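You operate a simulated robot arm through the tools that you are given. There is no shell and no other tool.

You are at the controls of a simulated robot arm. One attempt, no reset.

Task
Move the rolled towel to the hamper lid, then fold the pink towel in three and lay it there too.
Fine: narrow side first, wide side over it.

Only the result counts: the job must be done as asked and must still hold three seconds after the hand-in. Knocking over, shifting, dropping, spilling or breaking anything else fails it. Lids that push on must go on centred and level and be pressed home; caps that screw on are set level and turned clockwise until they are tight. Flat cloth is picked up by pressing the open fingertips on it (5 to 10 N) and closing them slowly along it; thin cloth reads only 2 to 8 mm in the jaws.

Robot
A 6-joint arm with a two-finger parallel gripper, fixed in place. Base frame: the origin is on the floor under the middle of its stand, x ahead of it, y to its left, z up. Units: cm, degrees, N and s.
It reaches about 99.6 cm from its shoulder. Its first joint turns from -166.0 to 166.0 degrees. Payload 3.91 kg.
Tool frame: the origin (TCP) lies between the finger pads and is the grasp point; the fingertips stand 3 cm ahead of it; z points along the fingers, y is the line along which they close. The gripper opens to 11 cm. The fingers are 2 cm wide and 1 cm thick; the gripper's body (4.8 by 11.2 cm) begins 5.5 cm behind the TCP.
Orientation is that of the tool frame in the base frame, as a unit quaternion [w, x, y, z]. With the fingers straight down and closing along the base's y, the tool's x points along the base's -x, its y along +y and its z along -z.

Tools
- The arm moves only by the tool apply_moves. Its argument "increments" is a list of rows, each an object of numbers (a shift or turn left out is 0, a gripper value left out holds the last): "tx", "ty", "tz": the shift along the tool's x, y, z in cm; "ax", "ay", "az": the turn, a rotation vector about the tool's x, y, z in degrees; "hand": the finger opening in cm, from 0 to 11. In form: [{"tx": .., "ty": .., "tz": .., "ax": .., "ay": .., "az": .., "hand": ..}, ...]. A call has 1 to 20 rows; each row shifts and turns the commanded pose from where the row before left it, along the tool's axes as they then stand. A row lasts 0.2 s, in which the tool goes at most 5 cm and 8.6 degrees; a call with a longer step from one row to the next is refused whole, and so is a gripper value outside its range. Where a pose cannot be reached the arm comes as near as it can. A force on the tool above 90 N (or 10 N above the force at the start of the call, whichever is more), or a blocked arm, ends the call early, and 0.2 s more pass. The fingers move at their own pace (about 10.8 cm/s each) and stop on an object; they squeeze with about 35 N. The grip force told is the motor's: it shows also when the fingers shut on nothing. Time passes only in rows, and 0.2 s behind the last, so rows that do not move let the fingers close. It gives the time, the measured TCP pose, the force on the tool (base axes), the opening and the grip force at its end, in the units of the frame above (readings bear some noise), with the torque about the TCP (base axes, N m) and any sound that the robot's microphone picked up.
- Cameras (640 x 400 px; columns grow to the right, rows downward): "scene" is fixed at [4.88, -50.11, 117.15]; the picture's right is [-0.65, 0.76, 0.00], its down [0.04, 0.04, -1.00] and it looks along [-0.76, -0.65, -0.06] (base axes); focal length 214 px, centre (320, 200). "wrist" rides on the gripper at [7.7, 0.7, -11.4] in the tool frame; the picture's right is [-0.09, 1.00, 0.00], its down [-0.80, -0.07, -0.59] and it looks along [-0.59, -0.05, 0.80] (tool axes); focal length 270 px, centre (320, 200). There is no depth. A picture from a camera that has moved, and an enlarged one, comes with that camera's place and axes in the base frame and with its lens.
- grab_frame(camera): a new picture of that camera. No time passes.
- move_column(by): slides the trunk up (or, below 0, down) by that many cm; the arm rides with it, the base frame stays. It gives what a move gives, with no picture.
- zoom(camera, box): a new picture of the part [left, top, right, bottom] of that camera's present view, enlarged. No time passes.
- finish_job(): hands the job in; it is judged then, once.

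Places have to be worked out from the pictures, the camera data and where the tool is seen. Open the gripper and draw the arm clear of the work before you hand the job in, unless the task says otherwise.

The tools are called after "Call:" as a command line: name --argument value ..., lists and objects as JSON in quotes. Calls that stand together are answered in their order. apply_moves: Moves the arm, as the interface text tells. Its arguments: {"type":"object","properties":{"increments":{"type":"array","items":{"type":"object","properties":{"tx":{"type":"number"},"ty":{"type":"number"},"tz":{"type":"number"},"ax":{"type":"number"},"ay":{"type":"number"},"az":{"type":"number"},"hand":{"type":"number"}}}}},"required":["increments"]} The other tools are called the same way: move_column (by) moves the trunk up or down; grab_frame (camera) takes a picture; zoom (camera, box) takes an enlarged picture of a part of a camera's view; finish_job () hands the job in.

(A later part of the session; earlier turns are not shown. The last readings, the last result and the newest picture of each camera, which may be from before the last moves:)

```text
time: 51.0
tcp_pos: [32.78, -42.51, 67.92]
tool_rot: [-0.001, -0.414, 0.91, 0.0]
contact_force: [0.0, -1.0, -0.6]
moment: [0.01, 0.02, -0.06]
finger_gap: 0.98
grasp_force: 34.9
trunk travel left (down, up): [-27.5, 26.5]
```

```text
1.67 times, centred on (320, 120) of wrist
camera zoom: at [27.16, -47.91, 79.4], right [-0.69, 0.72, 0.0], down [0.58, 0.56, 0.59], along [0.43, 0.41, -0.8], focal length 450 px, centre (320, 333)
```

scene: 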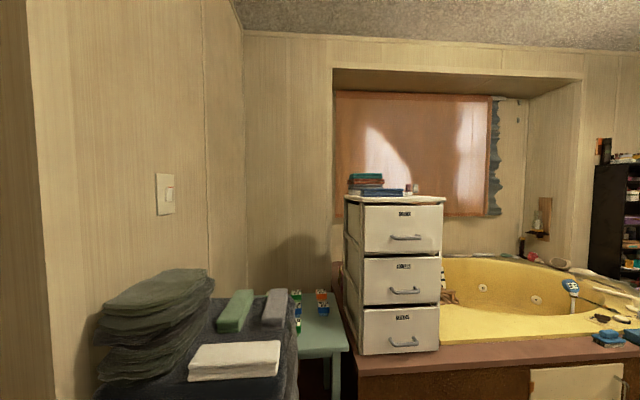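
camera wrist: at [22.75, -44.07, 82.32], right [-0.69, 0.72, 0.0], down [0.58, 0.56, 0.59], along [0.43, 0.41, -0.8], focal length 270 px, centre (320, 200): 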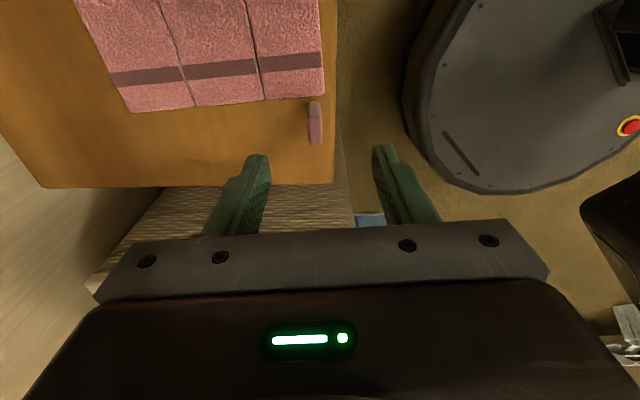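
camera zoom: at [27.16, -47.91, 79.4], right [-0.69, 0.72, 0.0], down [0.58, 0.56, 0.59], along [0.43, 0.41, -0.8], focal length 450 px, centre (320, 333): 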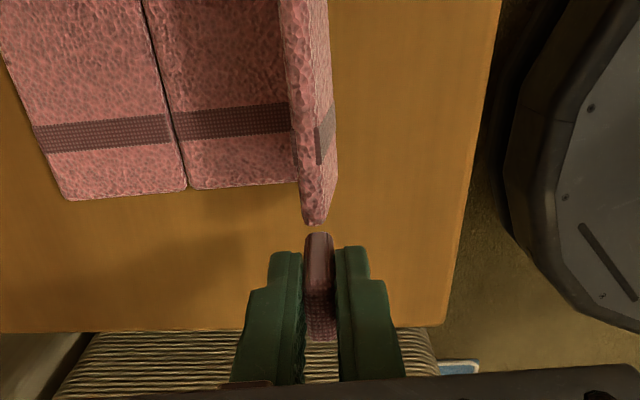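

The panel is near or past vertical; I zoom in closer to judge its angle and whether the towel slid.

Call:
zoom --camera "wrist" --box '[270, 40, 370, 140]'

Call:
grab_frame --camera "wrist"

```text
4.00 times, centred on (320, 90) of wrist
camera zoom: at [27.16, -47.91, 79.4], right [-0.69, 0.72, 0.0], down [0.58, 0.56, 0.59], along [0.43, 0.41, -0.8], focal length 1081 px, centre (320, 640)
```

zoom: 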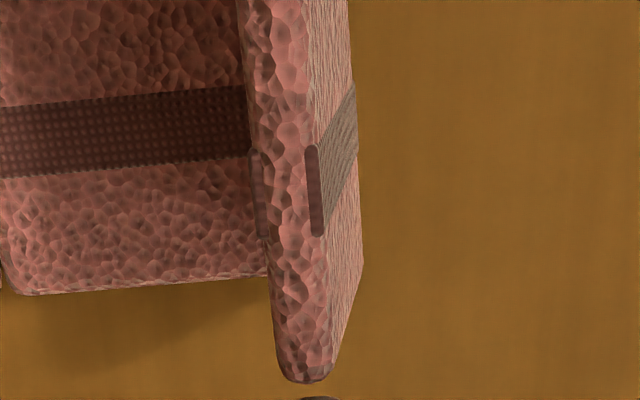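

```text
taken
camera wrist: at [27.16, -47.91, 79.4], right [-0.69, 0.72, 0.0], down [0.58, 0.56, 0.59], along [0.43, 0.41, -0.8], focal length 270 px, centre (320, 200)
```

wrist: 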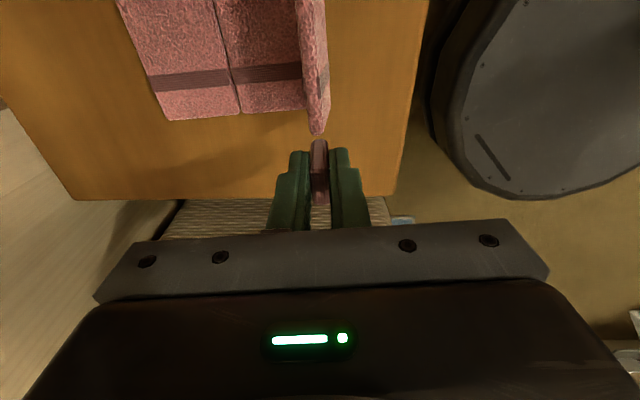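

The panel is just past vertical and the crease has shifted only ~0.5 cm. I continue the arc down onto the middle panel to about 155°.

Call:
apply_moves --increments '[{"ty": -0.54, "tz": 0.17}, {"ty": -0.54, "tz": 0.23}, {"ty": -0.47, "tz": 0.3}, {"ty": -0.46, "tz": 0.36}, {"ty": -0.37, "tz": 0.42}, {"ty": -0.36, "tz": 0.46}, {}]'

Call:
zoom --camera "wrist" --box '[160, 0, 480, 240]'

```text
time: 52.6
tcp_pos: [34.7, -44.36, 65.75]
tool_rot: [-0.001, -0.414, 0.91, 0.001]
contact_force: [0.6, 0.0, 0.1]
moment: [0.03, -0.01, -0.08]
finger_gap: 1.01
grasp_force: 34.8
trunk travel left (down, up): [-27.5, 26.5]
```

```text
1.67 times, centred on (320, 120) of wrist
camera zoom: at [29.18, -49.61, 77.24], right [-0.69, 0.72, 0.0], down [0.58, 0.56, 0.59], along [0.43, 0.41, -0.8], focal length 450 px, centre (320, 333)
```

zoom: 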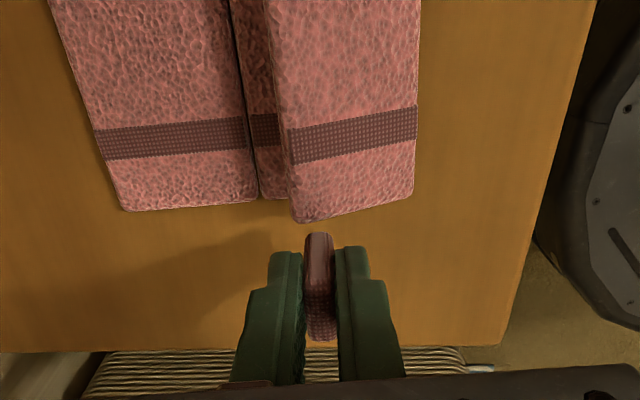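

The narrow panel is coming down nicely onto the middle one. I complete the arc slowly, watching for contact.

Call:
apply_moves --increments '[{"ty": -0.2, "tz": 0.4}, {"ty": -0.2, "tz": 0.42}, {"ty": -0.12, "tz": 0.35}, {"ty": -0.08, "tz": 0.3}, {}]'

Call:
apply_moves --increments '[{"tz": 0.15}, {"tz": 0.15}, {}]'

Call:
zoom --camera "wrist" --box '[160, 0, 480, 240]'

```text
time: 53.8
tcp_pos: [35.28, -44.75, 64.4]
tool_rot: [-0.001, -0.415, 0.91, 0.001]
contact_force: [0.6, 0.3, 0.7]
moment: [-0.01, 0.02, -0.05]
finger_gap: 1.0
grasp_force: 34.9
trunk travel left (down, up): [-27.5, 26.5]
```

```text
time: 54.6
tcp_pos: [35.08, -44.74, 64.09]
tool_rot: [-0.002, -0.414, 0.91, 0.0]
contact_force: [0.7, -0.4, -0.9]
moment: [-0.04, 0.04, 0.05]
finger_gap: 1.0
grasp_force: 35.4
trunk travel left (down, up): [-27.5, 26.5]
```

```text
1.67 times, centred on (320, 120) of wrist
camera zoom: at [29.51, -50.09, 75.61], right [-0.69, 0.72, 0.0], down [0.58, 0.56, 0.59], along [0.43, 0.41, -0.81], focal length 450 px, centre (320, 333)
```

zoom: 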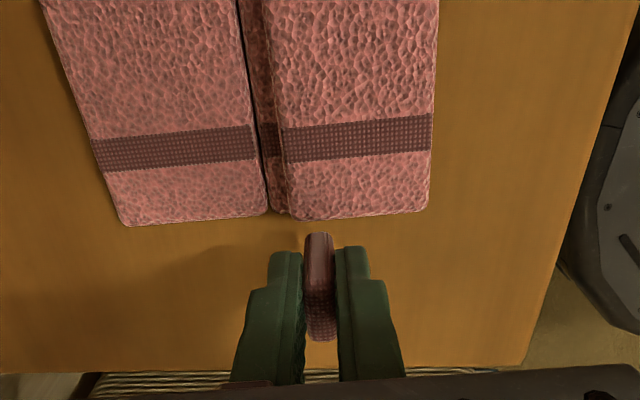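

Panel A looks nearly flat on B. I lower a little more until contact shows.

Call:
apply_moves --increments '[{"tz": 0.12}, {"tz": 0.12}, {}]'

Call:
apply_moves --increments '[{"tz": 0.12}, {"tz": 0.12}, {}]'

```text
time: 55.4
tcp_pos: [35.15, -44.84, 64.0]
tool_rot: [0.0, -0.415, 0.91, -0.001]
contact_force: [-2.1, 2.8, 17.0]
moment: [0.11, 0.12, 0.03]
finger_gap: 0.98
grasp_force: 35.0
trunk travel left (down, up): [-27.5, 26.5]
```

```text
time: 56.2
tcp_pos: [35.13, -44.8, 63.87]
tool_rot: [0.001, -0.415, 0.91, -0.002]
contact_force: [-2.3, 1.9, 37.0]
moment: [-0.15, 0.27, -0.02]
finger_gap: 1.02
grasp_force: 35.3
trunk travel left (down, up): [-27.5, 26.5]
```

A is pressed flat on B (37 N). I ease off, release the tab and lift away.

Call:
apply_moves --increments '[{"tz": -0.25}, {"hand": 1.3}, {"hand": 2}, {"hand": 3.5}, {"hand": 5}, {"tz": -1.5}, {"tz": -3}, {"tz": -4}, {"tz": -4}, {"tz": -4}, {}]'

Call:
grab_frame --camera "wrist"

```text
time: 58.6
tcp_pos: [35.12, -44.71, 80.19]
tool_rot: [-0.001, -0.415, 0.91, 0.001]
contact_force: [0.3, 0.5, -0.2]
moment: [-0.04, 0.01, 0.02]
finger_gap: 5.02
grasp_force: 0.2
trunk travel left (down, up): [-27.5, 26.5]
```

```text
taken
camera wrist: at [29.64, -50.04, 91.7], right [-0.69, 0.72, 0.0], down [0.58, 0.56, 0.59], along [0.43, 0.41, -0.8], focal length 270 px, centre (320, 200)
```

wrist: 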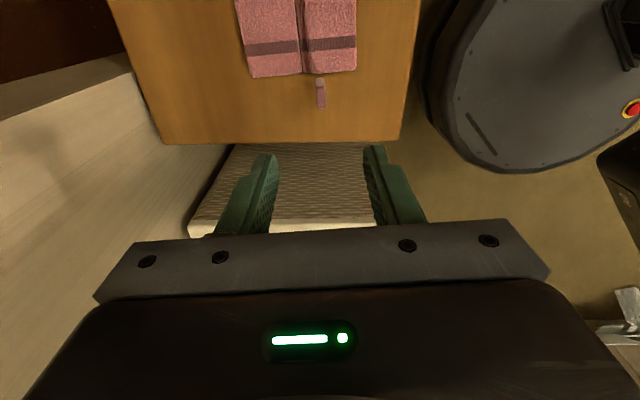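

Panel A stays folded and its tab stands upright clear of the panel ends. Now I look at the -u end for tab C and the stack behind the table.

Call:
apply_moves --increments '[{"tz": -4}, {"tx": 4}, {"tx": 3}, {"ay": 7}, {"ay": 7}, {"ay": 7}, {"ay": 7}, {"ay": 6}, {}]'

Call:
grab_frame --camera "wrist"

Call:
zoom --camera "wrist" --box '[220, 0, 420, 125]'

```text
time: 60.6
tcp_pos: [30.54, -50.05, 84.17]
tool_rot: [-0.267, -0.396, 0.87, -0.121]
contact_force: [0.1, 0.4, -0.3]
moment: [0.02, -0.01, 0.0]
finger_gap: 5.01
grasp_force: 0.1
trunk travel left (down, up): [-27.5, 26.5]
```

```text
taken
camera wrist: at [30.09, -49.53, 98.14], right [-0.7, 0.71, -0.05], down [0.71, 0.71, 0.04], along [0.06, 0.0, -1.0], focal length 270 px, centre (320, 200)
```

wrist: 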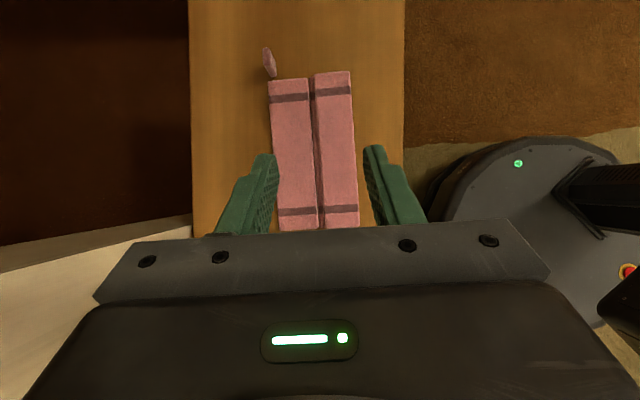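

```text
3.20 times, centred on (320, 62) of wrist
camera zoom: at [30.09, -49.53, 98.14], right [-0.7, 0.71, -0.05], down [0.71, 0.71, 0.04], along [0.06, 0.0, -1.0], focal length 865 px, centre (320, 640)
```

zoom: 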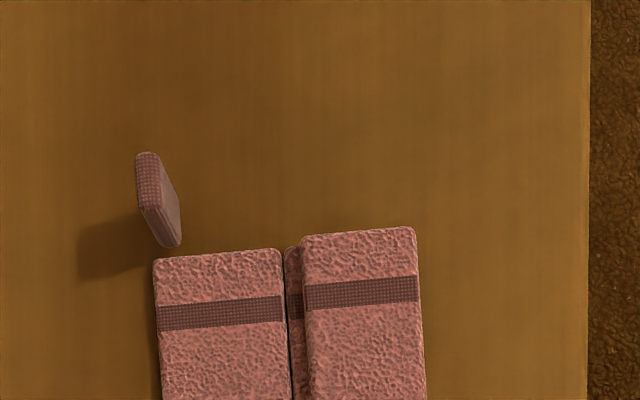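

The towel now shows C (left) and A folded on B. Before going to the -u end, I tilt further to see how high and near the stack behind the table is.

Call:
apply_moves --increments '[{"ay": 7}, {"ay": 7}, {"ay": 6}, {}]'

Call:
grab_frame --camera "wrist"

```text
time: 61.6
tcp_pos: [30.66, -50.12, 84.33]
tool_rot: [-0.415, -0.369, 0.81, -0.188]
contact_force: [0.2, 0.1, 0.3]
moment: [0.02, 0.0, 0.02]
finger_gap: 5.0
grasp_force: 0.0
trunk travel left (down, up): [-27.5, 26.5]
```

```text
taken
camera wrist: at [33.24, -45.97, 97.3], right [-0.72, 0.69, -0.07], down [0.68, 0.67, -0.3], along [-0.16, -0.26, -0.95], focal length 270 px, centre (320, 200)
```

wrist: 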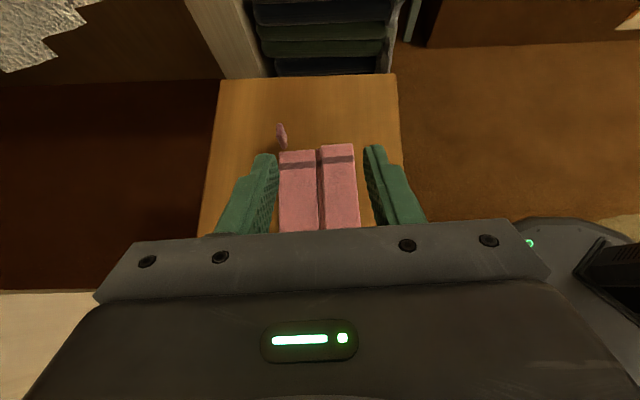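

The unit behind the table starts right at its end and its height is unclear, so I'll turn the hand half a turn to keep the camera on the open side. First I straighten the hand and begin the turn.

Call:
apply_moves --increments '[{"ay": -7}, {"ay": -7}, {"ay": -7}, {"ay": -7}, {"ay": -7}, {"ay": -7}, {"ay": -7}, {"ay": -5}, {"az": 8.5}, {"az": 8.5}, {"az": 8.5}, {"az": 8.5}, {"az": 8.5}, {"az": 8.5}, {"az": 8.5}, {"az": 8.5}, {"az": 8.5}]'

Call:
apply_moves --increments '[{"az": 8.5}, {"az": 8.5}, {"az": 8.5}, {"az": 8.5}, {"az": 8.5}, {"az": 8.5}, {"az": 8.5}, {"az": 8.5}, {"az": 8.5}, {"az": 8.5}, {"az": 8.5}, {"az": 8.5}, {"az": 1.5}, {}]'

Call:
grab_frame --camera "wrist"

```text
time: 65.2
tcp_pos: [30.56, -50.02, 84.36]
tool_rot: [0.0, 0.239, 0.971, 0.001]
contact_force: [0.6, -0.2, -0.1]
moment: [0.01, 0.0, 0.03]
finger_gap: 5.02
grasp_force: 0.1
trunk travel left (down, up): [-27.5, 26.5]
```

```text
time: 68.2
tcp_pos: [30.63, -50.03, 84.36]
tool_rot: [0.0, 0.91, 0.414, -0.001]
contact_force: [-0.1, 0.8, 0.4]
moment: [0.01, 0.02, 0.0]
finger_gap: 5.01
grasp_force: 0.0
trunk travel left (down, up): [-27.5, 26.5]
```

```text
taken
camera wrist: at [36.2, -44.62, 95.91], right [0.69, -0.72, 0.0], down [-0.58, -0.56, 0.6], along [-0.43, -0.41, -0.8], focal length 270 px, centre (320, 200)
```

wrist: 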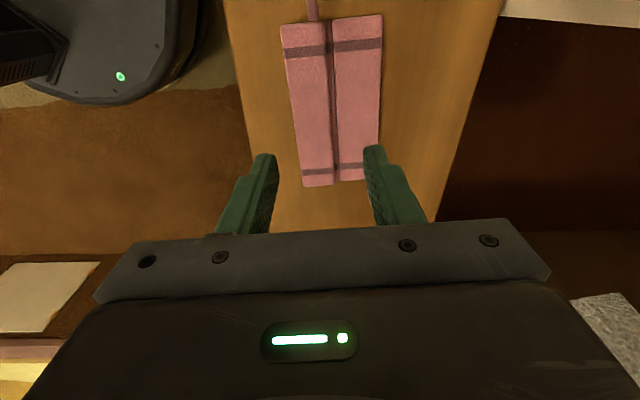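

The half turn worked: now the tool's x is +u and y is +v. I move above tab C near (24.0,-67.4) and come down to z≈71 to check alignment.

Call:
apply_moves --increments '[{"tx": -3.5, "ty": 1.28}, {"tx": -3.5, "ty": 1.28}, {"tx": -3.5, "ty": 1.28}, {"tx": -3.5, "ty": 1.28}, {"tx": -3.5, "ty": 1.28}, {"tz": 4}, {"tz": 4}, {"tz": 3}, {"tz": 2}, {}]'

Call:
grab_frame --camera "wrist"

Call:
zoom --camera "wrist" --box '[220, 80, 420, 240]'

```text
time: 70.4
tcp_pos: [23.85, -67.34, 71.47]
tool_rot: [-0.001, 0.91, 0.414, -0.001]
contact_force: [0.3, 0.6, 0.6]
moment: [-0.03, -0.02, -0.02]
finger_gap: 5.03
grasp_force: 0.0
trunk travel left (down, up): [-27.5, 26.5]
```

```text
taken
camera wrist: at [29.48, -61.89, 82.89], right [0.69, -0.72, 0.0], down [-0.58, -0.56, 0.6], along [-0.43, -0.41, -0.8], focal length 270 px, centre (320, 200)
```

wrist: 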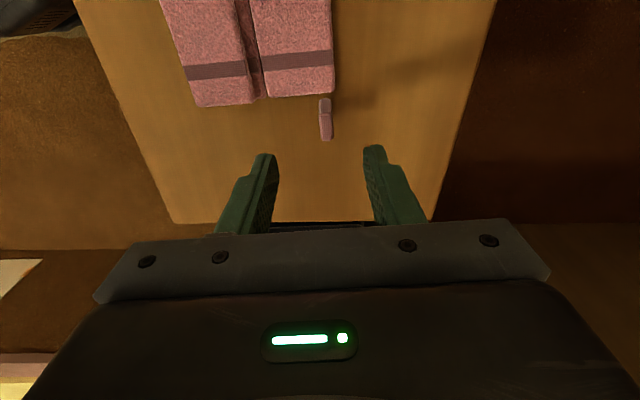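

```text
2.50 times, centred on (320, 160) of wrist
camera zoom: at [29.48, -61.89, 82.89], right [0.69, -0.72, 0.0], down [-0.58, -0.56, 0.6], along [-0.43, -0.41, -0.8], focal length 676 px, centre (320, 300)
```

zoom: 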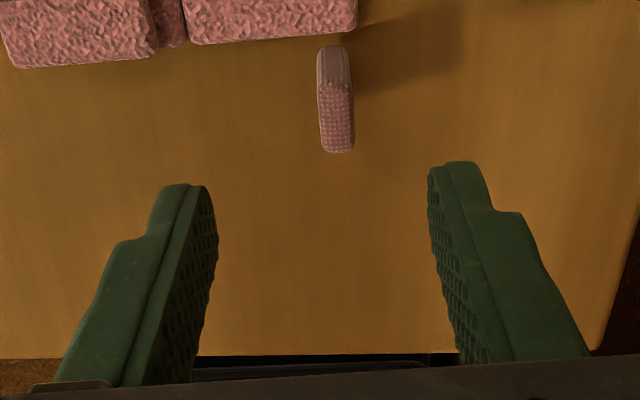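

The tab is about 0.4 cm to the +v side. I correct, lower to z≈63 and close slowly on it.

Call:
apply_moves --increments '[{"ty": 0.38}, {"tz": 3.5}, {"tz": 2.5}, {"tz": 1.5}, {"tz": 0.9}, {}]'

Call:
zoom --camera "wrist" --box '[160, 0, 480, 240]'

```text
time: 71.8
tcp_pos: [24.3, -67.81, 62.9]
tool_rot: [-0.001, 0.91, 0.415, -0.002]
contact_force: [-1.0, 0.7, 0.3]
moment: [0.02, -0.03, 0.02]
finger_gap: 5.01
grasp_force: 0.1
trunk travel left (down, up): [-27.5, 26.5]
```

```text
1.67 times, centred on (320, 120) of wrist
camera zoom: at [29.86, -62.35, 74.44], right [0.69, -0.72, 0.0], down [-0.58, -0.56, 0.6], along [-0.43, -0.41, -0.8], focal length 450 px, centre (320, 333)
```

zoom: 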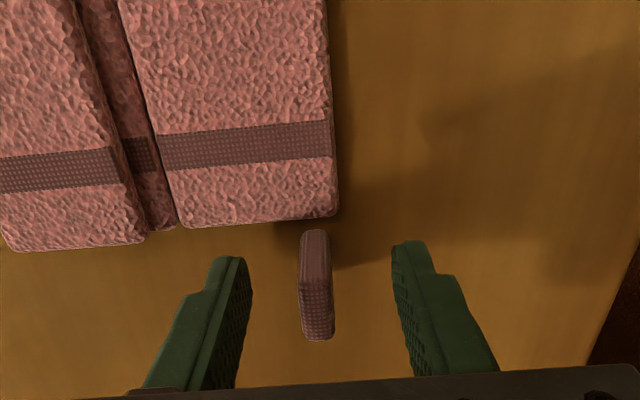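

The tab is well centred. I close on it slowly.

Call:
apply_moves --increments '[{"hand": 4}, {"hand": 3}, {"hand": 2}, {"hand": 1.4}, {"hand": 1.0}, {"hand": 0.6}, {}, {}]'

```text
time: 73.6
tcp_pos: [24.33, -67.78, 62.92]
tool_rot: [0.0, 0.91, 0.415, -0.001]
contact_force: [-0.5, 0.5, 0.6]
moment: [0.02, 0.0, 0.08]
finger_gap: 0.98
grasp_force: 35.5
trunk travel left (down, up): [-27.5, 26.5]
```

Tab C is held (0.98 cm). I lift along its arc (radius ≈5.2 cm) toward the base side, first to about 60°, and check.

Call:
apply_moves --increments '[{"tz": -0.4}, {"tz": -0.48}, {"tz": -0.49}, {"ty": -0.15, "tz": -0.67}, {"ty": -0.17, "tz": -0.66}, {"ty": -0.3, "tz": -0.6}, {"ty": -0.37, "tz": -0.6}, {"ty": -0.46, "tz": -0.5}, {"ty": -0.5, "tz": -0.48}, {}]'

Call:
zoom --camera "wrist" --box '[160, 0, 480, 240]'

```text
time: 75.8
tcp_pos: [22.53, -66.45, 67.82]
tool_rot: [0.0, 0.91, 0.415, -0.001]
contact_force: [0.9, -0.6, 0.1]
moment: [-0.04, -0.01, 0.01]
finger_gap: 1.01
grasp_force: 35.2
trunk travel left (down, up): [-27.5, 26.5]
```

```text
1.67 times, centred on (320, 120) of wrist
camera zoom: at [28.17, -60.99, 79.35], right [0.69, -0.72, 0.0], down [-0.58, -0.56, 0.6], along [-0.43, -0.41, -0.8], focal length 450 px, centre (320, 333)
```

zoom: 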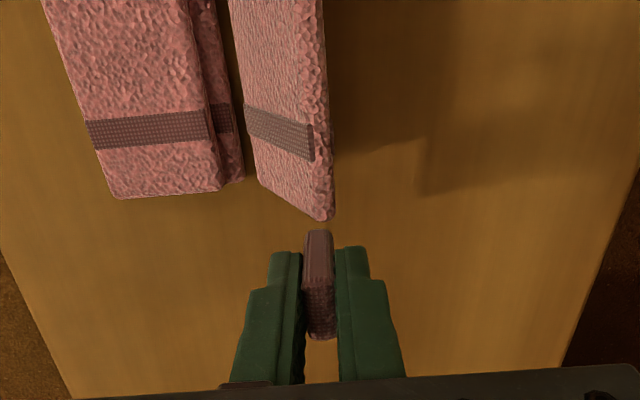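

Panel C swings freely with hardly any force. I continue past vertical to about 105°.

Call:
apply_moves --increments '[{"ty": -0.5, "tz": -0.45}, {"ty": -0.55, "tz": -0.4}, {"ty": -0.58, "tz": -0.28}, {"ty": -0.62, "tz": -0.19}, {"ty": -0.68, "tz": -0.08}, {"ty": -0.7, "tz": 0}, {}]'

Call:
zoom --camera "wrist" --box '[160, 0, 480, 240]'

```text
time: 77.4
tcp_pos: [19.89, -63.93, 69.31]
tool_rot: [0.0, 0.91, 0.415, -0.001]
contact_force: [-0.2, 0.4, 0.1]
moment: [-0.08, 0.04, 0.01]
finger_gap: 1.01
grasp_force: 34.8
trunk travel left (down, up): [-27.5, 26.5]
```

```text
1.67 times, centred on (320, 120) of wrist
camera zoom: at [25.49, -58.57, 80.75], right [0.69, -0.72, 0.0], down [-0.58, -0.56, 0.6], along [-0.43, -0.41, -0.8], focal length 450 px, centre (320, 333)
```

zoom: 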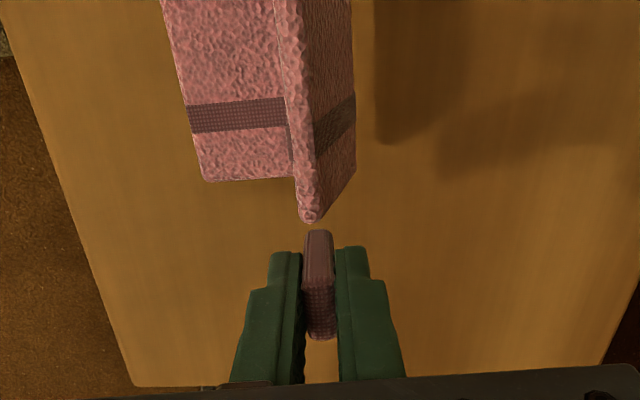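

C is just past vertical. I lower it along the arc to about 165°.

Call:
apply_moves --increments '[{"ty": -0.68, "tz": 0.1}, {"ty": -0.67, "tz": 0.18}, {"ty": -0.64, "tz": 0.28}, {"ty": -0.6, "tz": 0.34}, {"ty": -0.54, "tz": 0.42}, {"ty": -0.49, "tz": 0.49}, {"ty": -0.41, "tz": 0.56}, {"ty": -0.35, "tz": 0.6}, {}]'

Call:
zoom --camera "wrist" --box '[160, 0, 480, 240]'

```text
time: 79.4
tcp_pos: [16.62, -61.46, 66.26]
tool_rot: [-0.001, 0.91, 0.414, -0.001]
contact_force: [-0.4, 0.6, 0.5]
moment: [-0.05, 0.05, 0.01]
finger_gap: 0.99
grasp_force: 35.0
trunk travel left (down, up): [-27.5, 26.5]
```

```text
1.67 times, centred on (320, 120) of wrist
camera zoom: at [22.22, -55.94, 77.69], right [0.69, -0.72, 0.0], down [-0.58, -0.56, 0.6], along [-0.43, -0.41, -0.8], focal length 450 px, centre (320, 333)
```

zoom: 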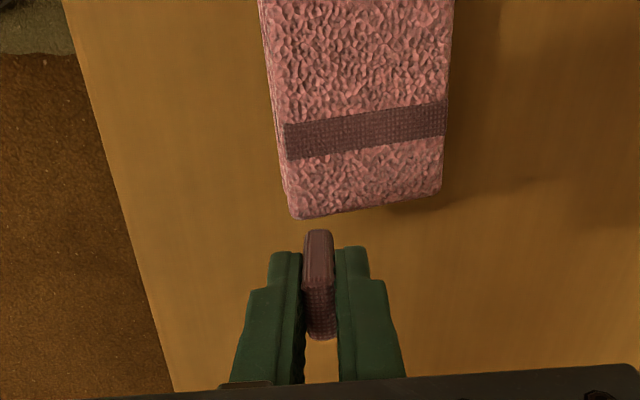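

C nearly lies on top of A. I lower the last bit slowly until contact.

Call:
apply_moves --increments '[{"ty": -0.17, "tz": 0.4}, {"ty": -0.15, "tz": 0.4}, {"ty": -0.06, "tz": 0.2}, {}]'

Call:
apply_moves --increments '[{"ty": -0.03, "tz": 0.12}, {"tz": 0.1}, {}]'

Call:
apply_moves --increments '[{"tz": 0.1}, {"tz": 0.1}, {}]'

```text
time: 80.4
tcp_pos: [16.25, -61.01, 65.35]
tool_rot: [0.0, 0.91, 0.414, -0.001]
contact_force: [0.9, -0.3, -0.7]
moment: [0.02, -0.03, -0.06]
finger_gap: 0.99
grasp_force: 35.1
trunk travel left (down, up): [-27.5, 26.5]
```

```text
time: 81.2
tcp_pos: [16.1, -60.99, 65.08]
tool_rot: [0.0, 0.91, 0.415, -0.001]
contact_force: [0.5, 0.6, 0.6]
moment: [-0.02, 0.0, -0.05]
finger_gap: 1.0
grasp_force: 34.8
trunk travel left (down, up): [-27.5, 26.5]
```

```text
time: 82.0
tcp_pos: [16.11, -61.03, 64.96]
tool_rot: [0.0, 0.91, 0.414, -0.001]
contact_force: [-0.9, -0.4, 0.1]
moment: [0.03, -0.04, 0.04]
finger_gap: 1.0
grasp_force: 35.6
trunk travel left (down, up): [-27.5, 26.5]
```

Still free at z 64.96; a few more small steps.

Call:
apply_moves --increments '[{"tz": 0.1}, {"tz": 0.1}, {}]'

Call:
apply_moves --increments '[{"tz": 0.1}, {"tz": 0.08}, {}]'

Call:
zoom --camera "wrist" --box '[160, 0, 480, 240]'

```text
time: 82.8
tcp_pos: [16.32, -60.87, 64.81]
tool_rot: [0.002, 0.91, 0.414, -0.001]
contact_force: [-3.6, -3.7, 13.5]
moment: [0.1, -0.06, 0.05]
finger_gap: 0.99
grasp_force: 35.0
trunk travel left (down, up): [-27.5, 26.5]
```

```text
time: 83.6
tcp_pos: [16.29, -61.01, 64.66]
tool_rot: [0.002, 0.91, 0.415, -0.001]
contact_force: [-5.3, -6.5, 29.3]
moment: [0.04, -0.03, 0.03]
finger_gap: 0.98
grasp_force: 35.3
trunk travel left (down, up): [-27.5, 26.5]
```

```text
1.67 times, centred on (320, 120) of wrist
camera zoom: at [21.75, -55.5, 76.27], right [0.69, -0.72, 0.0], down [-0.58, -0.55, 0.6], along [-0.43, -0.42, -0.8], focal length 450 px, centre (320, 333)
```

zoom: 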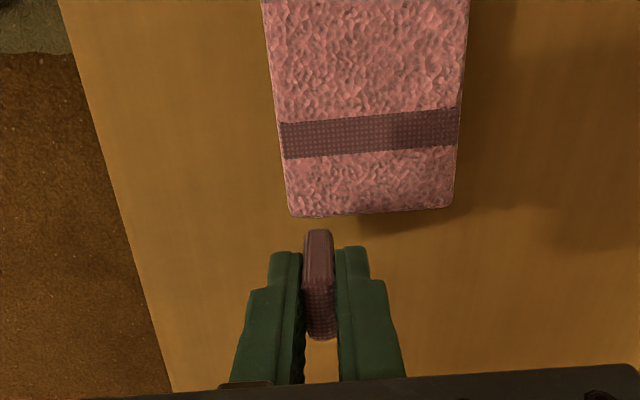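

Contact (29 N): the wide panel lies pressed on top. I ease off, release the tab and rise to inspect.

Call:
apply_moves --increments '[{"tz": -0.3}, {"hand": 1.3}, {"hand": 2}, {"hand": 3.5}, {"hand": 5}, {"tz": -1.5}, {"tz": -3}, {"tz": -4}, {"tz": -4}, {"tz": -4}, {}]'

Call:
grab_frame --camera "wrist"

```text
time: 86.0
tcp_pos: [16.17, -61.03, 81.32]
tool_rot: [0.0, 0.91, 0.415, -0.002]
contact_force: [-0.3, 0.1, 0.1]
moment: [-0.02, 0.04, 0.0]
finger_gap: 5.02
grasp_force: 0.1
trunk travel left (down, up): [-27.5, 26.5]
```

```text
taken
camera wrist: at [21.73, -55.65, 92.84], right [0.69, -0.72, 0.0], down [-0.58, -0.56, 0.6], along [-0.43, -0.41, -0.8], focal length 270 px, centre (320, 200)
```

wrist: 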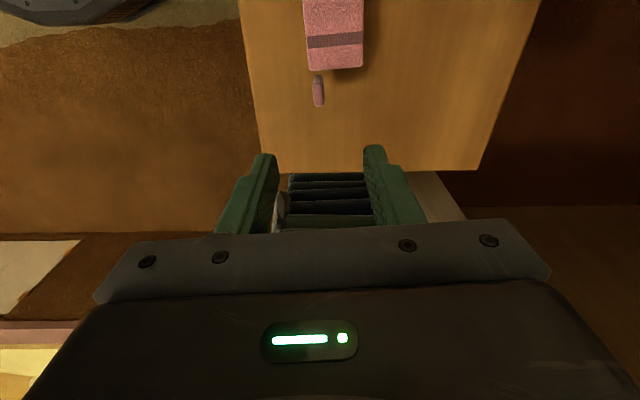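

Both folds hold. I tilt to get a straight-down look at the folded towel for the pick-up.

Call:
apply_moves --increments '[{"ay": 7}, {"ay": 7}, {"ay": 7}, {"ay": 7}, {"ay": 6}, {}]'

Call:
grab_frame --camera "wrist"

Call:
zoom --camera "wrist" --box '[220, 20, 420, 190]'

```text
time: 87.4
tcp_pos: [16.31, -60.99, 81.27]
tool_rot: [-0.121, 0.871, 0.396, 0.266]
contact_force: [1.1, -0.5, -1.0]
moment: [-0.01, 0.01, 0.0]
finger_gap: 5.03
grasp_force: 0.0
trunk travel left (down, up): [-27.5, 26.5]
```

```text
taken
camera wrist: at [16.83, -61.43, 95.08], right [0.7, -0.71, -0.05], down [-0.71, -0.71, 0.05], along [-0.07, 0.0, -1.0], focal length 270 px, centre (320, 200)
```

wrist: 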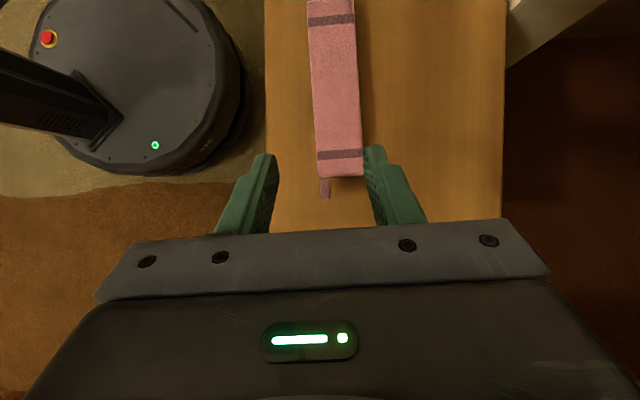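

```text
2.35 times, centred on (320, 105) of wrist
camera zoom: at [16.83, -61.43, 95.08], right [0.7, -0.71, -0.05], down [-0.71, -0.71, 0.05], along [-0.07, 0.0, -1.0], focal length 636 px, centre (320, 424)
```

zoom: 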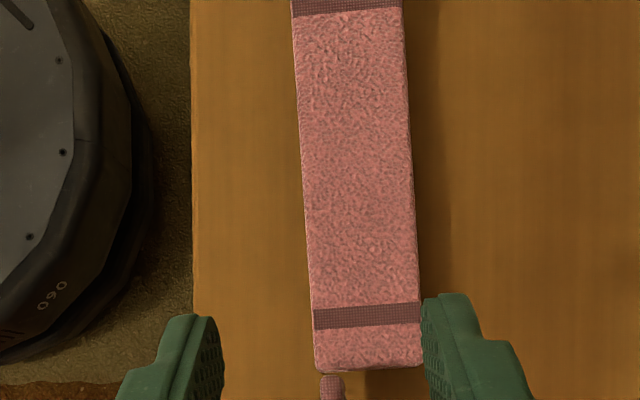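

The folded towel's centre is near (25.7,-53.0), width ≈5.9 cm, along ≈48.3°. I straighten, move over its centre with the fingers open to 9 cm and come down partway.

Call:
apply_moves --increments '[{"ay": -7}, {"ay": -7}, {"ay": -7}, {"ay": -7}, {"ay": -6}, {"tx": 4.07, "ty": 0.62, "hand": 9}, {"tx": 4.07, "ty": 0.62}, {"tx": 4.07, "ty": 0.62, "az": 0.6}, {"tz": 4}, {"tz": 4}, {"tz": 2}, {}]'

Call:
grab_frame --camera "wrist"

```text
time: 90.0
tcp_pos: [25.72, -53.14, 71.22]
tool_rot: [-0.001, 0.912, 0.41, 0.0]
contact_force: [-0.6, 0.2, -0.5]
moment: [0.02, 0.04, 0.0]
finger_gap: 8.98
grasp_force: 0.1
trunk travel left (down, up): [-27.5, 26.5]
```

```text
taken
camera wrist: at [31.36, -47.69, 82.71], right [0.69, -0.73, 0.0], down [-0.58, -0.55, 0.6], along [-0.43, -0.41, -0.8], focal length 270 px, centre (320, 200)
```

wrist: 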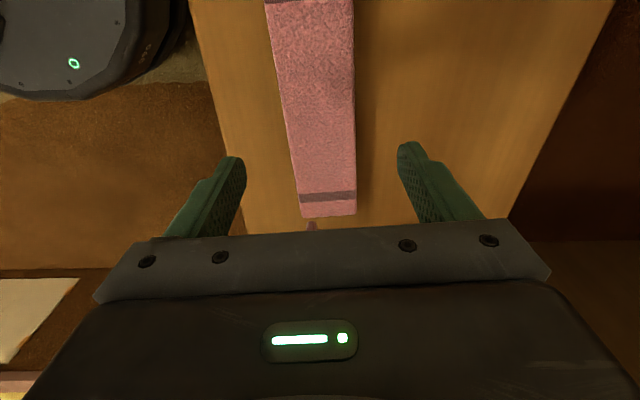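

The towel is centred between the fingers. I lower to TCP z≈61.5 and then feel for the table in small steps.

Call:
apply_moves --increments '[{"tz": 4}, {"tz": 3}, {"tz": 1.7}, {"tz": 0.8}, {}]'

Call:
grab_frame --camera "wrist"

```text
time: 91.2
tcp_pos: [25.66, -52.86, 61.9]
tool_rot: [0.0, 0.913, 0.409, -0.001]
contact_force: [-0.3, -1.4, -0.6]
moment: [-0.01, 0.0, 0.01]
finger_gap: 9.02
grasp_force: 0.0
trunk travel left (down, up): [-27.5, 26.5]
```

```text
taken
camera wrist: at [31.26, -47.55, 73.24], right [0.69, -0.73, 0.0], down [-0.58, -0.55, 0.6], along [-0.43, -0.41, -0.8], focal length 270 px, centre (320, 200)
```

wrist: 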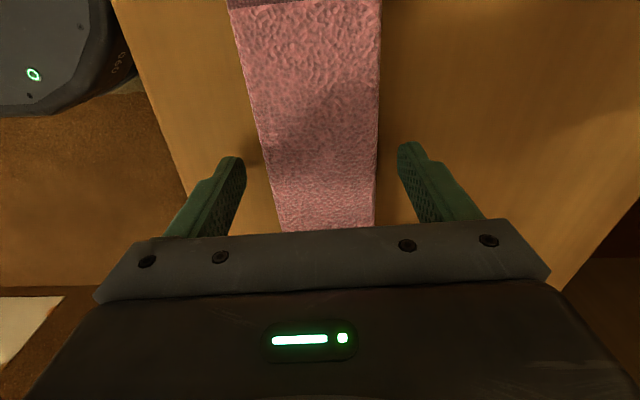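

The fingers straddle the folded towel. I feel down for the table.

Call:
apply_moves --increments '[{"tz": 0.3}, {"tz": 0.3}, {}]'

Call:
apply_moves --increments '[{"tz": 0.15}, {"tz": 0.15}, {}]'

Call:
apply_moves --increments '[{"tz": 0.15}, {}, {}]'

```text
time: 92.0
tcp_pos: [25.76, -52.87, 61.14]
tool_rot: [-0.001, 0.912, 0.409, -0.001]
contact_force: [-0.2, -0.2, -0.2]
moment: [0.01, 0.01, -0.01]
finger_gap: 9.01
grasp_force: 0.0
trunk travel left (down, up): [-27.5, 26.5]
```

```text
time: 92.8
tcp_pos: [25.71, -52.84, 61.03]
tool_rot: [0.001, 0.912, 0.41, 0.0]
contact_force: [0.4, 5.3, 17.9]
moment: [0.53, 0.18, -0.02]
finger_gap: 8.9
grasp_force: 0.0
trunk travel left (down, up): [-27.5, 26.5]
```

```text
time: 93.6
tcp_pos: [25.65, -52.92, 60.99]
tool_rot: [0.002, 0.912, 0.41, -0.001]
contact_force: [5.2, 4.0, 51.2]
moment: [1.99, 1.55, -0.61]
finger_gap: 8.89
grasp_force: 0.1
trunk travel left (down, up): [-27.5, 26.5]
```

The table is felt at TCP z≈61.05 (tips at ≈58.0). I back off 3 mm and close slowly on the towel's width.

Call:
apply_moves --increments '[{"tz": -0.3}, {}]'

Call:
apply_moves --increments '[{"hand": 8}, {"hand": 7.3}, {"hand": 6.8}, {"hand": 6.5}, {"hand": 6.2}, {"hand": 6.0}, {"hand": 5.8}, {"hand": 5.6}, {"hand": 5.4}, {}]'

Call:
grab_frame --camera "wrist"

```text
time: 94.2
tcp_pos: [25.74, -52.88, 60.94]
tool_rot: [0.001, 0.912, 0.41, 0.0]
contact_force: [4.2, 0.3, 28.3]
moment: [0.61, 0.25, 0.22]
finger_gap: 8.84
grasp_force: 0.0
trunk travel left (down, up): [-27.5, 26.5]
```

```text
time: 96.4
tcp_pos: [25.77, -52.99, 60.92]
tool_rot: [0.0, 0.912, 0.41, -0.001]
contact_force: [3.7, -1.1, 13.2]
moment: [-0.29, -0.44, 0.02]
finger_gap: 5.93
grasp_force: 34.9
trunk travel left (down, up): [-27.5, 26.5]
```

```text
taken
camera wrist: at [31.35, -47.57, 72.48], right [0.69, -0.73, 0.0], down [-0.58, -0.55, 0.6], along [-0.43, -0.41, -0.8], focal length 270 px, centre (320, 200)
```

wrist: 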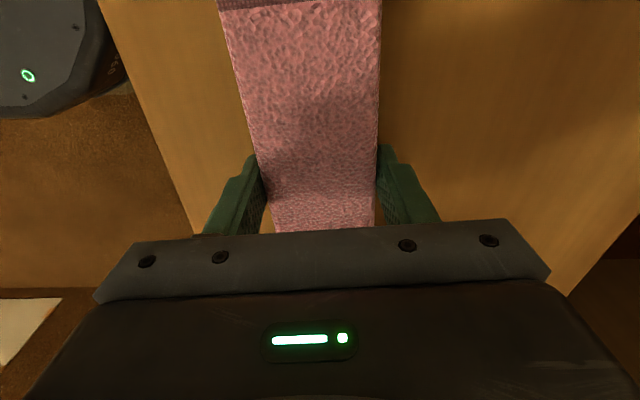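

The stack is gripped at 5.93 cm. I lift a few cm slowly and check that all three layers come along level.

Call:
apply_moves --increments '[{"tz": -0.5}, {"tz": -0.5}, {"tz": -1}, {"tz": -1.5}, {"tz": -1.5}, {}]'

Call:
grab_frame --camera "wrist"

```text
time: 97.8
tcp_pos: [25.96, -52.82, 66.08]
tool_rot: [0.0, 0.912, 0.41, -0.001]
contact_force: [-0.1, 0.4, -1.7]
moment: [0.0, 0.0, -0.04]
finger_gap: 5.91
grasp_force: 34.7
trunk travel left (down, up): [-27.5, 26.5]
```

```text
taken
camera wrist: at [31.48, -47.52, 77.49], right [0.69, -0.73, 0.0], down [-0.58, -0.55, 0.6], along [-0.43, -0.41, -0.8], focal length 270 px, centre (320, 200)
```

wrist: 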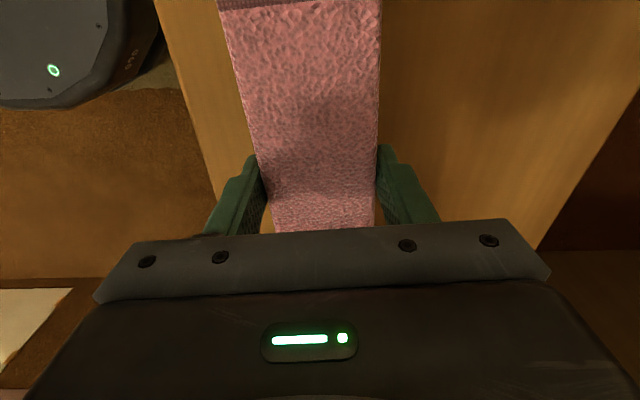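

The folded towel is held level with 1.7 N of weight. I raise it and carry it over the hamper lid, to the side away from the roll, aiming at (58.6,-15.8).

Call:
apply_moves --increments '[{"tz": -3}, {"tz": -4}, {"tz": -4}, {"tz": -4}, {"tz": -3}, {"tx": 3}, {"tx": 4}, {"tx": 4}, {"tx": 4}, {"tx": 4}, {"tx": 4}, {"tx": 4}, {"tx": 4}, {"tx": 4}, {"tx": 4}, {"tx": 4}, {"tx": 4}, {"tx": 2.3}, {}]'

Call:
grab_frame --camera "wrist"

```text
time: 101.8
tcp_pos: [58.6, -16.11, 84.12]
tool_rot: [0.0, 0.912, 0.41, -0.001]
contact_force: [1.2, -0.1, -1.1]
moment: [-0.04, 0.0, 0.02]
finger_gap: 5.94
grasp_force: 35.4
trunk travel left (down, up): [-27.5, 26.5]
```

```text
taken
camera wrist: at [64.3, -10.81, 95.61], right [0.69, -0.73, 0.0], down [-0.58, -0.55, 0.6], along [-0.43, -0.41, -0.8], focal length 270 px, centre (320, 200)
```

wrist: 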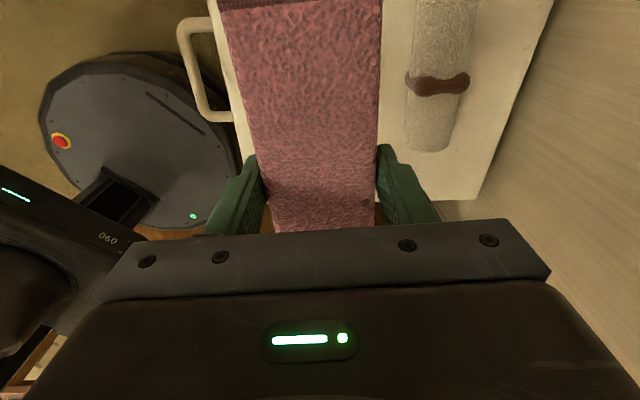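

The roll is still in place to the right; the towel hangs over the free half of the lid. I descend to z≈67 and then approach in small steps.

Call:
apply_moves --increments '[{"tz": 4}, {"tz": 4}, {"tz": 4}, {"tz": 3}, {"tz": 1.5}, {}]'

Call:
grab_frame --camera "wrist"

Call:
apply_moves --increments '[{"tz": 0.5}, {"tz": 0.3}, {"tz": 0.3}, {}]'

```text
time: 103.2
tcp_pos: [58.46, -16.07, 67.48]
tool_rot: [0.0, 0.912, 0.41, -0.001]
contact_force: [-0.7, -0.4, -1.4]
moment: [-0.02, -0.01, -0.01]
finger_gap: 5.95
grasp_force: 35.1
trunk travel left (down, up): [-27.5, 26.5]
```

```text
taken
camera wrist: at [64.12, -10.72, 79.0], right [0.69, -0.73, 0.0], down [-0.58, -0.55, 0.6], along [-0.43, -0.41, -0.8], focal length 270 px, centre (320, 200)
```

wrist: 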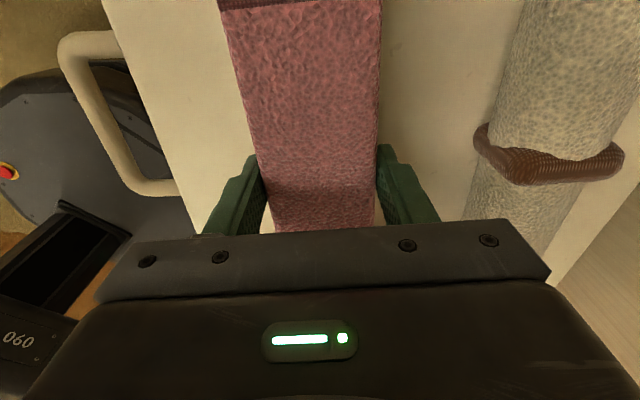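

```text
time: 104.2
tcp_pos: [58.45, -15.99, 66.49]
tool_rot: [0.0, 0.912, 0.41, -0.002]
contact_force: [-0.4, 0.4, -1.7]
moment: [0.01, 0.06, 0.01]
finger_gap: 5.92
grasp_force: 35.4
trunk travel left (down, up): [-27.5, 26.5]
```

Plenty of space to the roll and lid edge. I continue in small steps to contact.

Call:
apply_moves --increments '[{"tz": 0.3}, {"tz": 0.3}, {}]'

Call:
apply_moves --increments '[{"tz": 0.15}, {"tz": 0.15}, {}]'

Call:
apply_moves --increments '[{"tz": 0.15}, {}, {}]'

```text
time: 105.0
tcp_pos: [58.59, -16.03, 65.87]
tool_rot: [0.0, 0.912, 0.41, -0.001]
contact_force: [-0.4, 0.2, -1.2]
moment: [-0.02, 0.05, 0.01]
finger_gap: 5.94
grasp_force: 35.1
trunk travel left (down, up): [-27.5, 26.5]
```

```text
time: 105.8
tcp_pos: [58.44, -15.96, 65.52]
tool_rot: [-0.001, 0.912, 0.41, -0.001]
contact_force: [0.1, -0.1, -1.5]
moment: [-0.03, -0.02, 0.0]
finger_gap: 5.9
grasp_force: 35.3
trunk travel left (down, up): [-27.5, 26.5]
```

```text
time: 106.6
tcp_pos: [58.49, -15.93, 65.26]
tool_rot: [-0.002, 0.912, 0.41, -0.001]
contact_force: [0.2, -0.1, -1.1]
moment: [-0.03, -0.02, 0.01]
finger_gap: 5.93
grasp_force: 34.7
trunk travel left (down, up): [-27.5, 26.5]
```

Not yet touching at z 65.26; a couple more 1 mm steps.

Call:
apply_moves --increments '[{"tz": 0.1}, {}, {}]'

Call:
apply_moves --increments '[{"tz": 0.1}, {}, {}]'

```text
time: 107.4
tcp_pos: [58.51, -16.02, 65.25]
tool_rot: [-0.001, 0.912, 0.41, -0.001]
contact_force: [0.9, -0.1, 0.0]
moment: [-0.02, -0.02, 0.0]
finger_gap: 5.94
grasp_force: 34.9
trunk travel left (down, up): [-27.5, 26.5]
```

```text
time: 108.2
tcp_pos: [58.58, -16.03, 65.3]
tool_rot: [0.0, 0.912, 0.41, -0.002]
contact_force: [0.1, 0.2, -0.9]
moment: [0.03, -0.03, 0.01]
finger_gap: 5.96
grasp_force: 35.6
trunk travel left (down, up): [-27.5, 26.5]
```

Readings are noisy and still show no contact. I keep stepping down.

Call:
apply_moves --increments '[{"tz": 0.15}, {}, {}]'

Call:
apply_moves --increments '[{"tz": 0.12}, {}, {}]'

```text
time: 109.0
tcp_pos: [58.58, -16.08, 64.95]
tool_rot: [0.0, 0.912, 0.41, -0.001]
contact_force: [-0.3, 1.1, 1.0]
moment: [-0.22, 0.1, -0.01]
finger_gap: 5.92
grasp_force: 35.1
trunk travel left (down, up): [-27.5, 26.5]
```

```text
time: 109.8
tcp_pos: [58.57, -16.02, 65.05]
tool_rot: [0.001, 0.912, 0.41, 0.0]
contact_force: [1.8, 0.0, 16.5]
moment: [-0.51, -0.29, 0.07]
finger_gap: 5.93
grasp_force: 35.1
trunk travel left (down, up): [-27.5, 26.5]
```

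The towel touches the lid (16 N). I ease off slightly and open the fingers slowly.

Call:
apply_moves --increments '[{"tz": -0.12}, {"hand": 6.1}, {"hand": 6.3}, {"hand": 6.6}, {"hand": 7.0}, {"hand": 7.6}, {"hand": 8.0}, {}]'

Call:
grab_frame --camera "wrist"

```text
time: 111.6
tcp_pos: [58.45, -16.19, 64.96]
tool_rot: [0.0, 0.912, 0.409, -0.001]
contact_force: [-3.7, 2.8, 5.6]
moment: [-0.09, -0.09, 0.04]
finger_gap: 7.74
grasp_force: 0.1
trunk travel left (down, up): [-27.5, 26.5]
```

```text
taken
camera wrist: at [64.09, -10.78, 76.48], right [0.69, -0.73, 0.0], down [-0.58, -0.55, 0.6], along [-0.43, -0.41, -0.8], focal length 270 px, centre (320, 200)
```

wrist: 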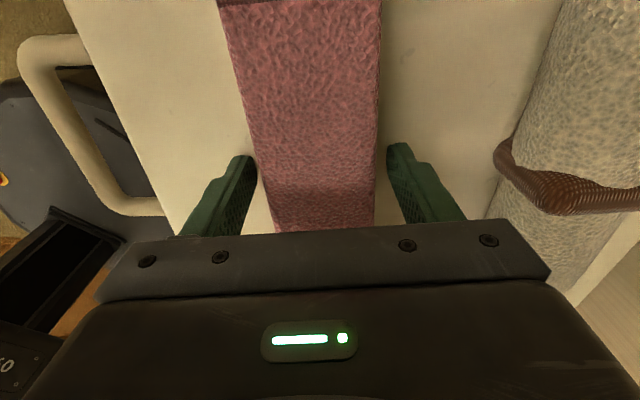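

The towel is released on the lid and lies flat. I lift straight up clear of it.

Call:
apply_moves --increments '[{"tz": -0.3}, {"tz": -0.7}, {"tz": -1.5}, {"tz": -3}, {"tz": -4}, {"tz": -4}, {"tz": -4}, {"tz": -3}, {}]'

Call:
grab_frame --camera "wrist"

```text
time: 113.6
tcp_pos: [58.39, -16.53, 85.58]
tool_rot: [-0.001, 0.912, 0.409, -0.001]
contact_force: [-0.1, -0.3, -0.7]
moment: [-0.02, 0.02, -0.02]
finger_gap: 8.03
grasp_force: 0.0
trunk travel left (down, up): [-27.5, 26.5]
```

```text
taken
camera wrist: at [63.99, -11.16, 97.07], right [0.69, -0.73, 0.0], down [-0.58, -0.55, 0.6], along [-0.43, -0.41, -0.8], focal length 270 px, centre (320, 200)
```

wrist: 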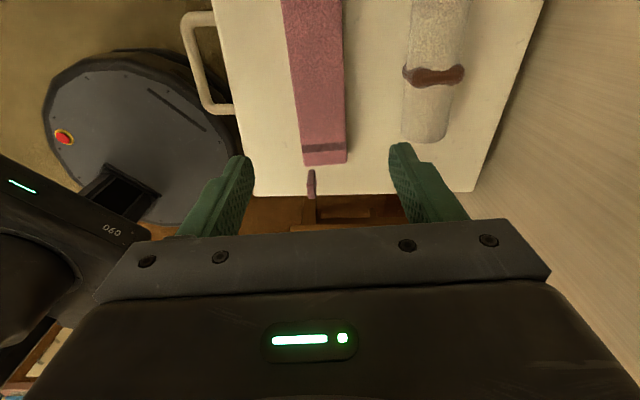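

Towel and roll both rest on the lid. I move back toward -u and tilt for a full overview of the lid.

Call:
apply_moves --increments '[{"tz": -4}, {"tx": -4}, {"tx": -4}, {"tx": -4}, {"tx": -4}, {"ay": 7}, {"ay": 7}, {"ay": 7}, {"ay": 6}, {"ay": 6}, {}]'

Call:
grab_frame --camera "wrist"

Call:
zoom --camera "wrist" --box '[180, 0, 500, 200]'

```text
time: 116.0
tcp_pos: [48.01, -28.14, 89.47]
tool_rot: [-0.117, 0.875, 0.392, 0.259]
contact_force: [-0.2, -0.2, -0.5]
moment: [0.01, -0.05, 0.01]
finger_gap: 7.99
grasp_force: 0.1
trunk travel left (down, up): [-27.5, 26.5]
```

```text
taken
camera wrist: at [48.67, -28.29, 103.34], right [0.7, -0.72, -0.05], down [-0.71, -0.7, 0.06], along [-0.08, -0.01, -1.0], focal length 270 px, centre (320, 200)
```

wrist: 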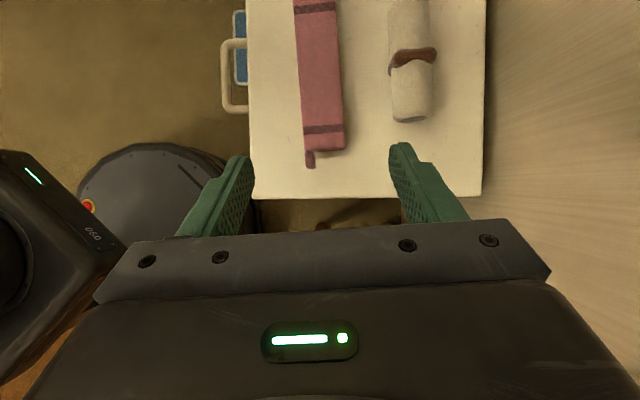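

```text
2.00 times, centred on (340, 100) of wrist
camera zoom: at [48.67, -28.29, 103.34], right [0.7, -0.72, -0.05], down [-0.71, -0.7, 0.06], along [-0.08, -0.01, -1.0], focal length 541 px, centre (280, 400)
```

zoom: 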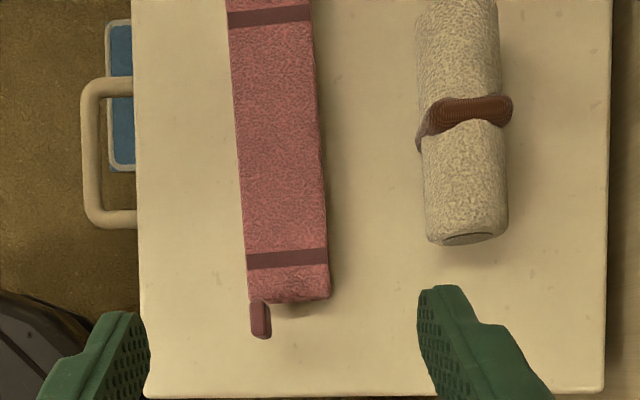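

Everything sits on the lid with margin. I zoom in to confirm the fold is closed and flat.

Call:
zoom --camera "wrist" --box '[270, 80, 390, 180]'

Call:
zoom --camera "wrist" --box '[260, 0, 450, 100]'

```text
4.00 times, centred on (330, 130) of wrist
camera zoom: at [48.67, -28.29, 103.34], right [0.7, -0.72, -0.05], down [-0.71, -0.7, 0.06], along [-0.08, -0.01, -1.0], focal length 1081 px, centre (280, 480)
```

zoom: 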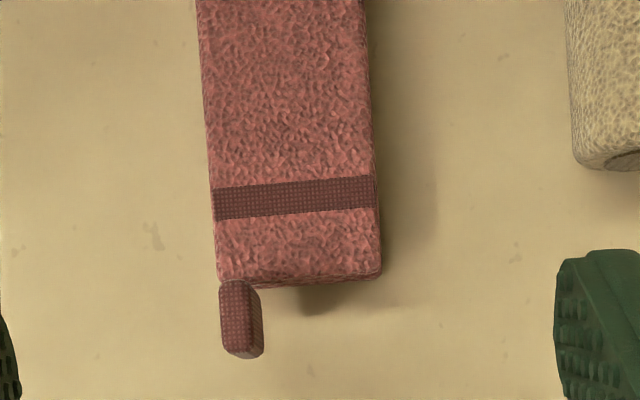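

```text
3.37 times, centred on (355, 50) of wrist
camera zoom: at [48.67, -28.29, 103.34], right [0.7, -0.72, -0.05], down [-0.71, -0.7, 0.06], along [-0.08, -0.01, -1.0], focal length 910 px, centre (202, 705)
```

zoom: 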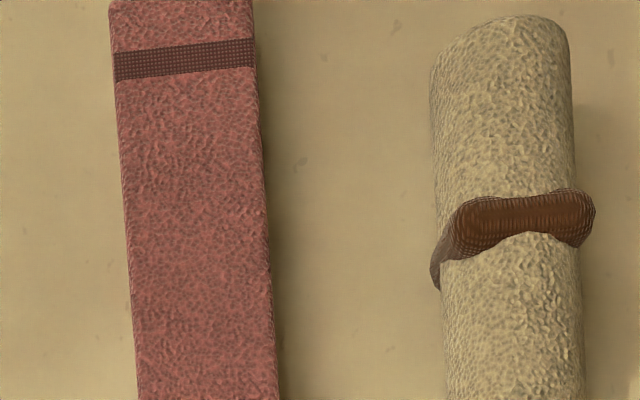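

The towel is folded neatly in three and both items lie still on the lid. I straighten and raise the arm well clear before handing in.

Call:
apply_moves --increments '[{"ay": -7}, {"ay": -7}, {"ay": -7}, {"ay": -6}, {"ay": -6}, {"tz": -4}, {"tz": -4}, {"tx": -3}, {"tx": -3}, {}, {}]'

Call:
grab_frame --camera "wrist"

```text
time: 118.4
tcp_pos: [44.05, -32.66, 97.76]
tool_rot: [-0.001, 0.912, 0.41, -0.001]
contact_force: [-1.9, 0.6, -0.2]
moment: [0.04, -0.02, -0.05]
finger_gap: 7.99
grasp_force: 0.0
trunk travel left (down, up): [-27.5, 26.5]
```

```text
taken
camera wrist: at [49.67, -27.18, 109.15], right [0.69, -0.73, 0.0], down [-0.58, -0.55, 0.6], along [-0.43, -0.41, -0.8], focal length 270 px, centre (320, 200)
```

wrist: 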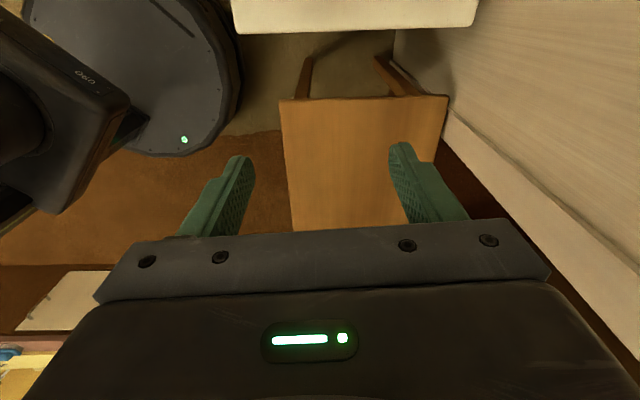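

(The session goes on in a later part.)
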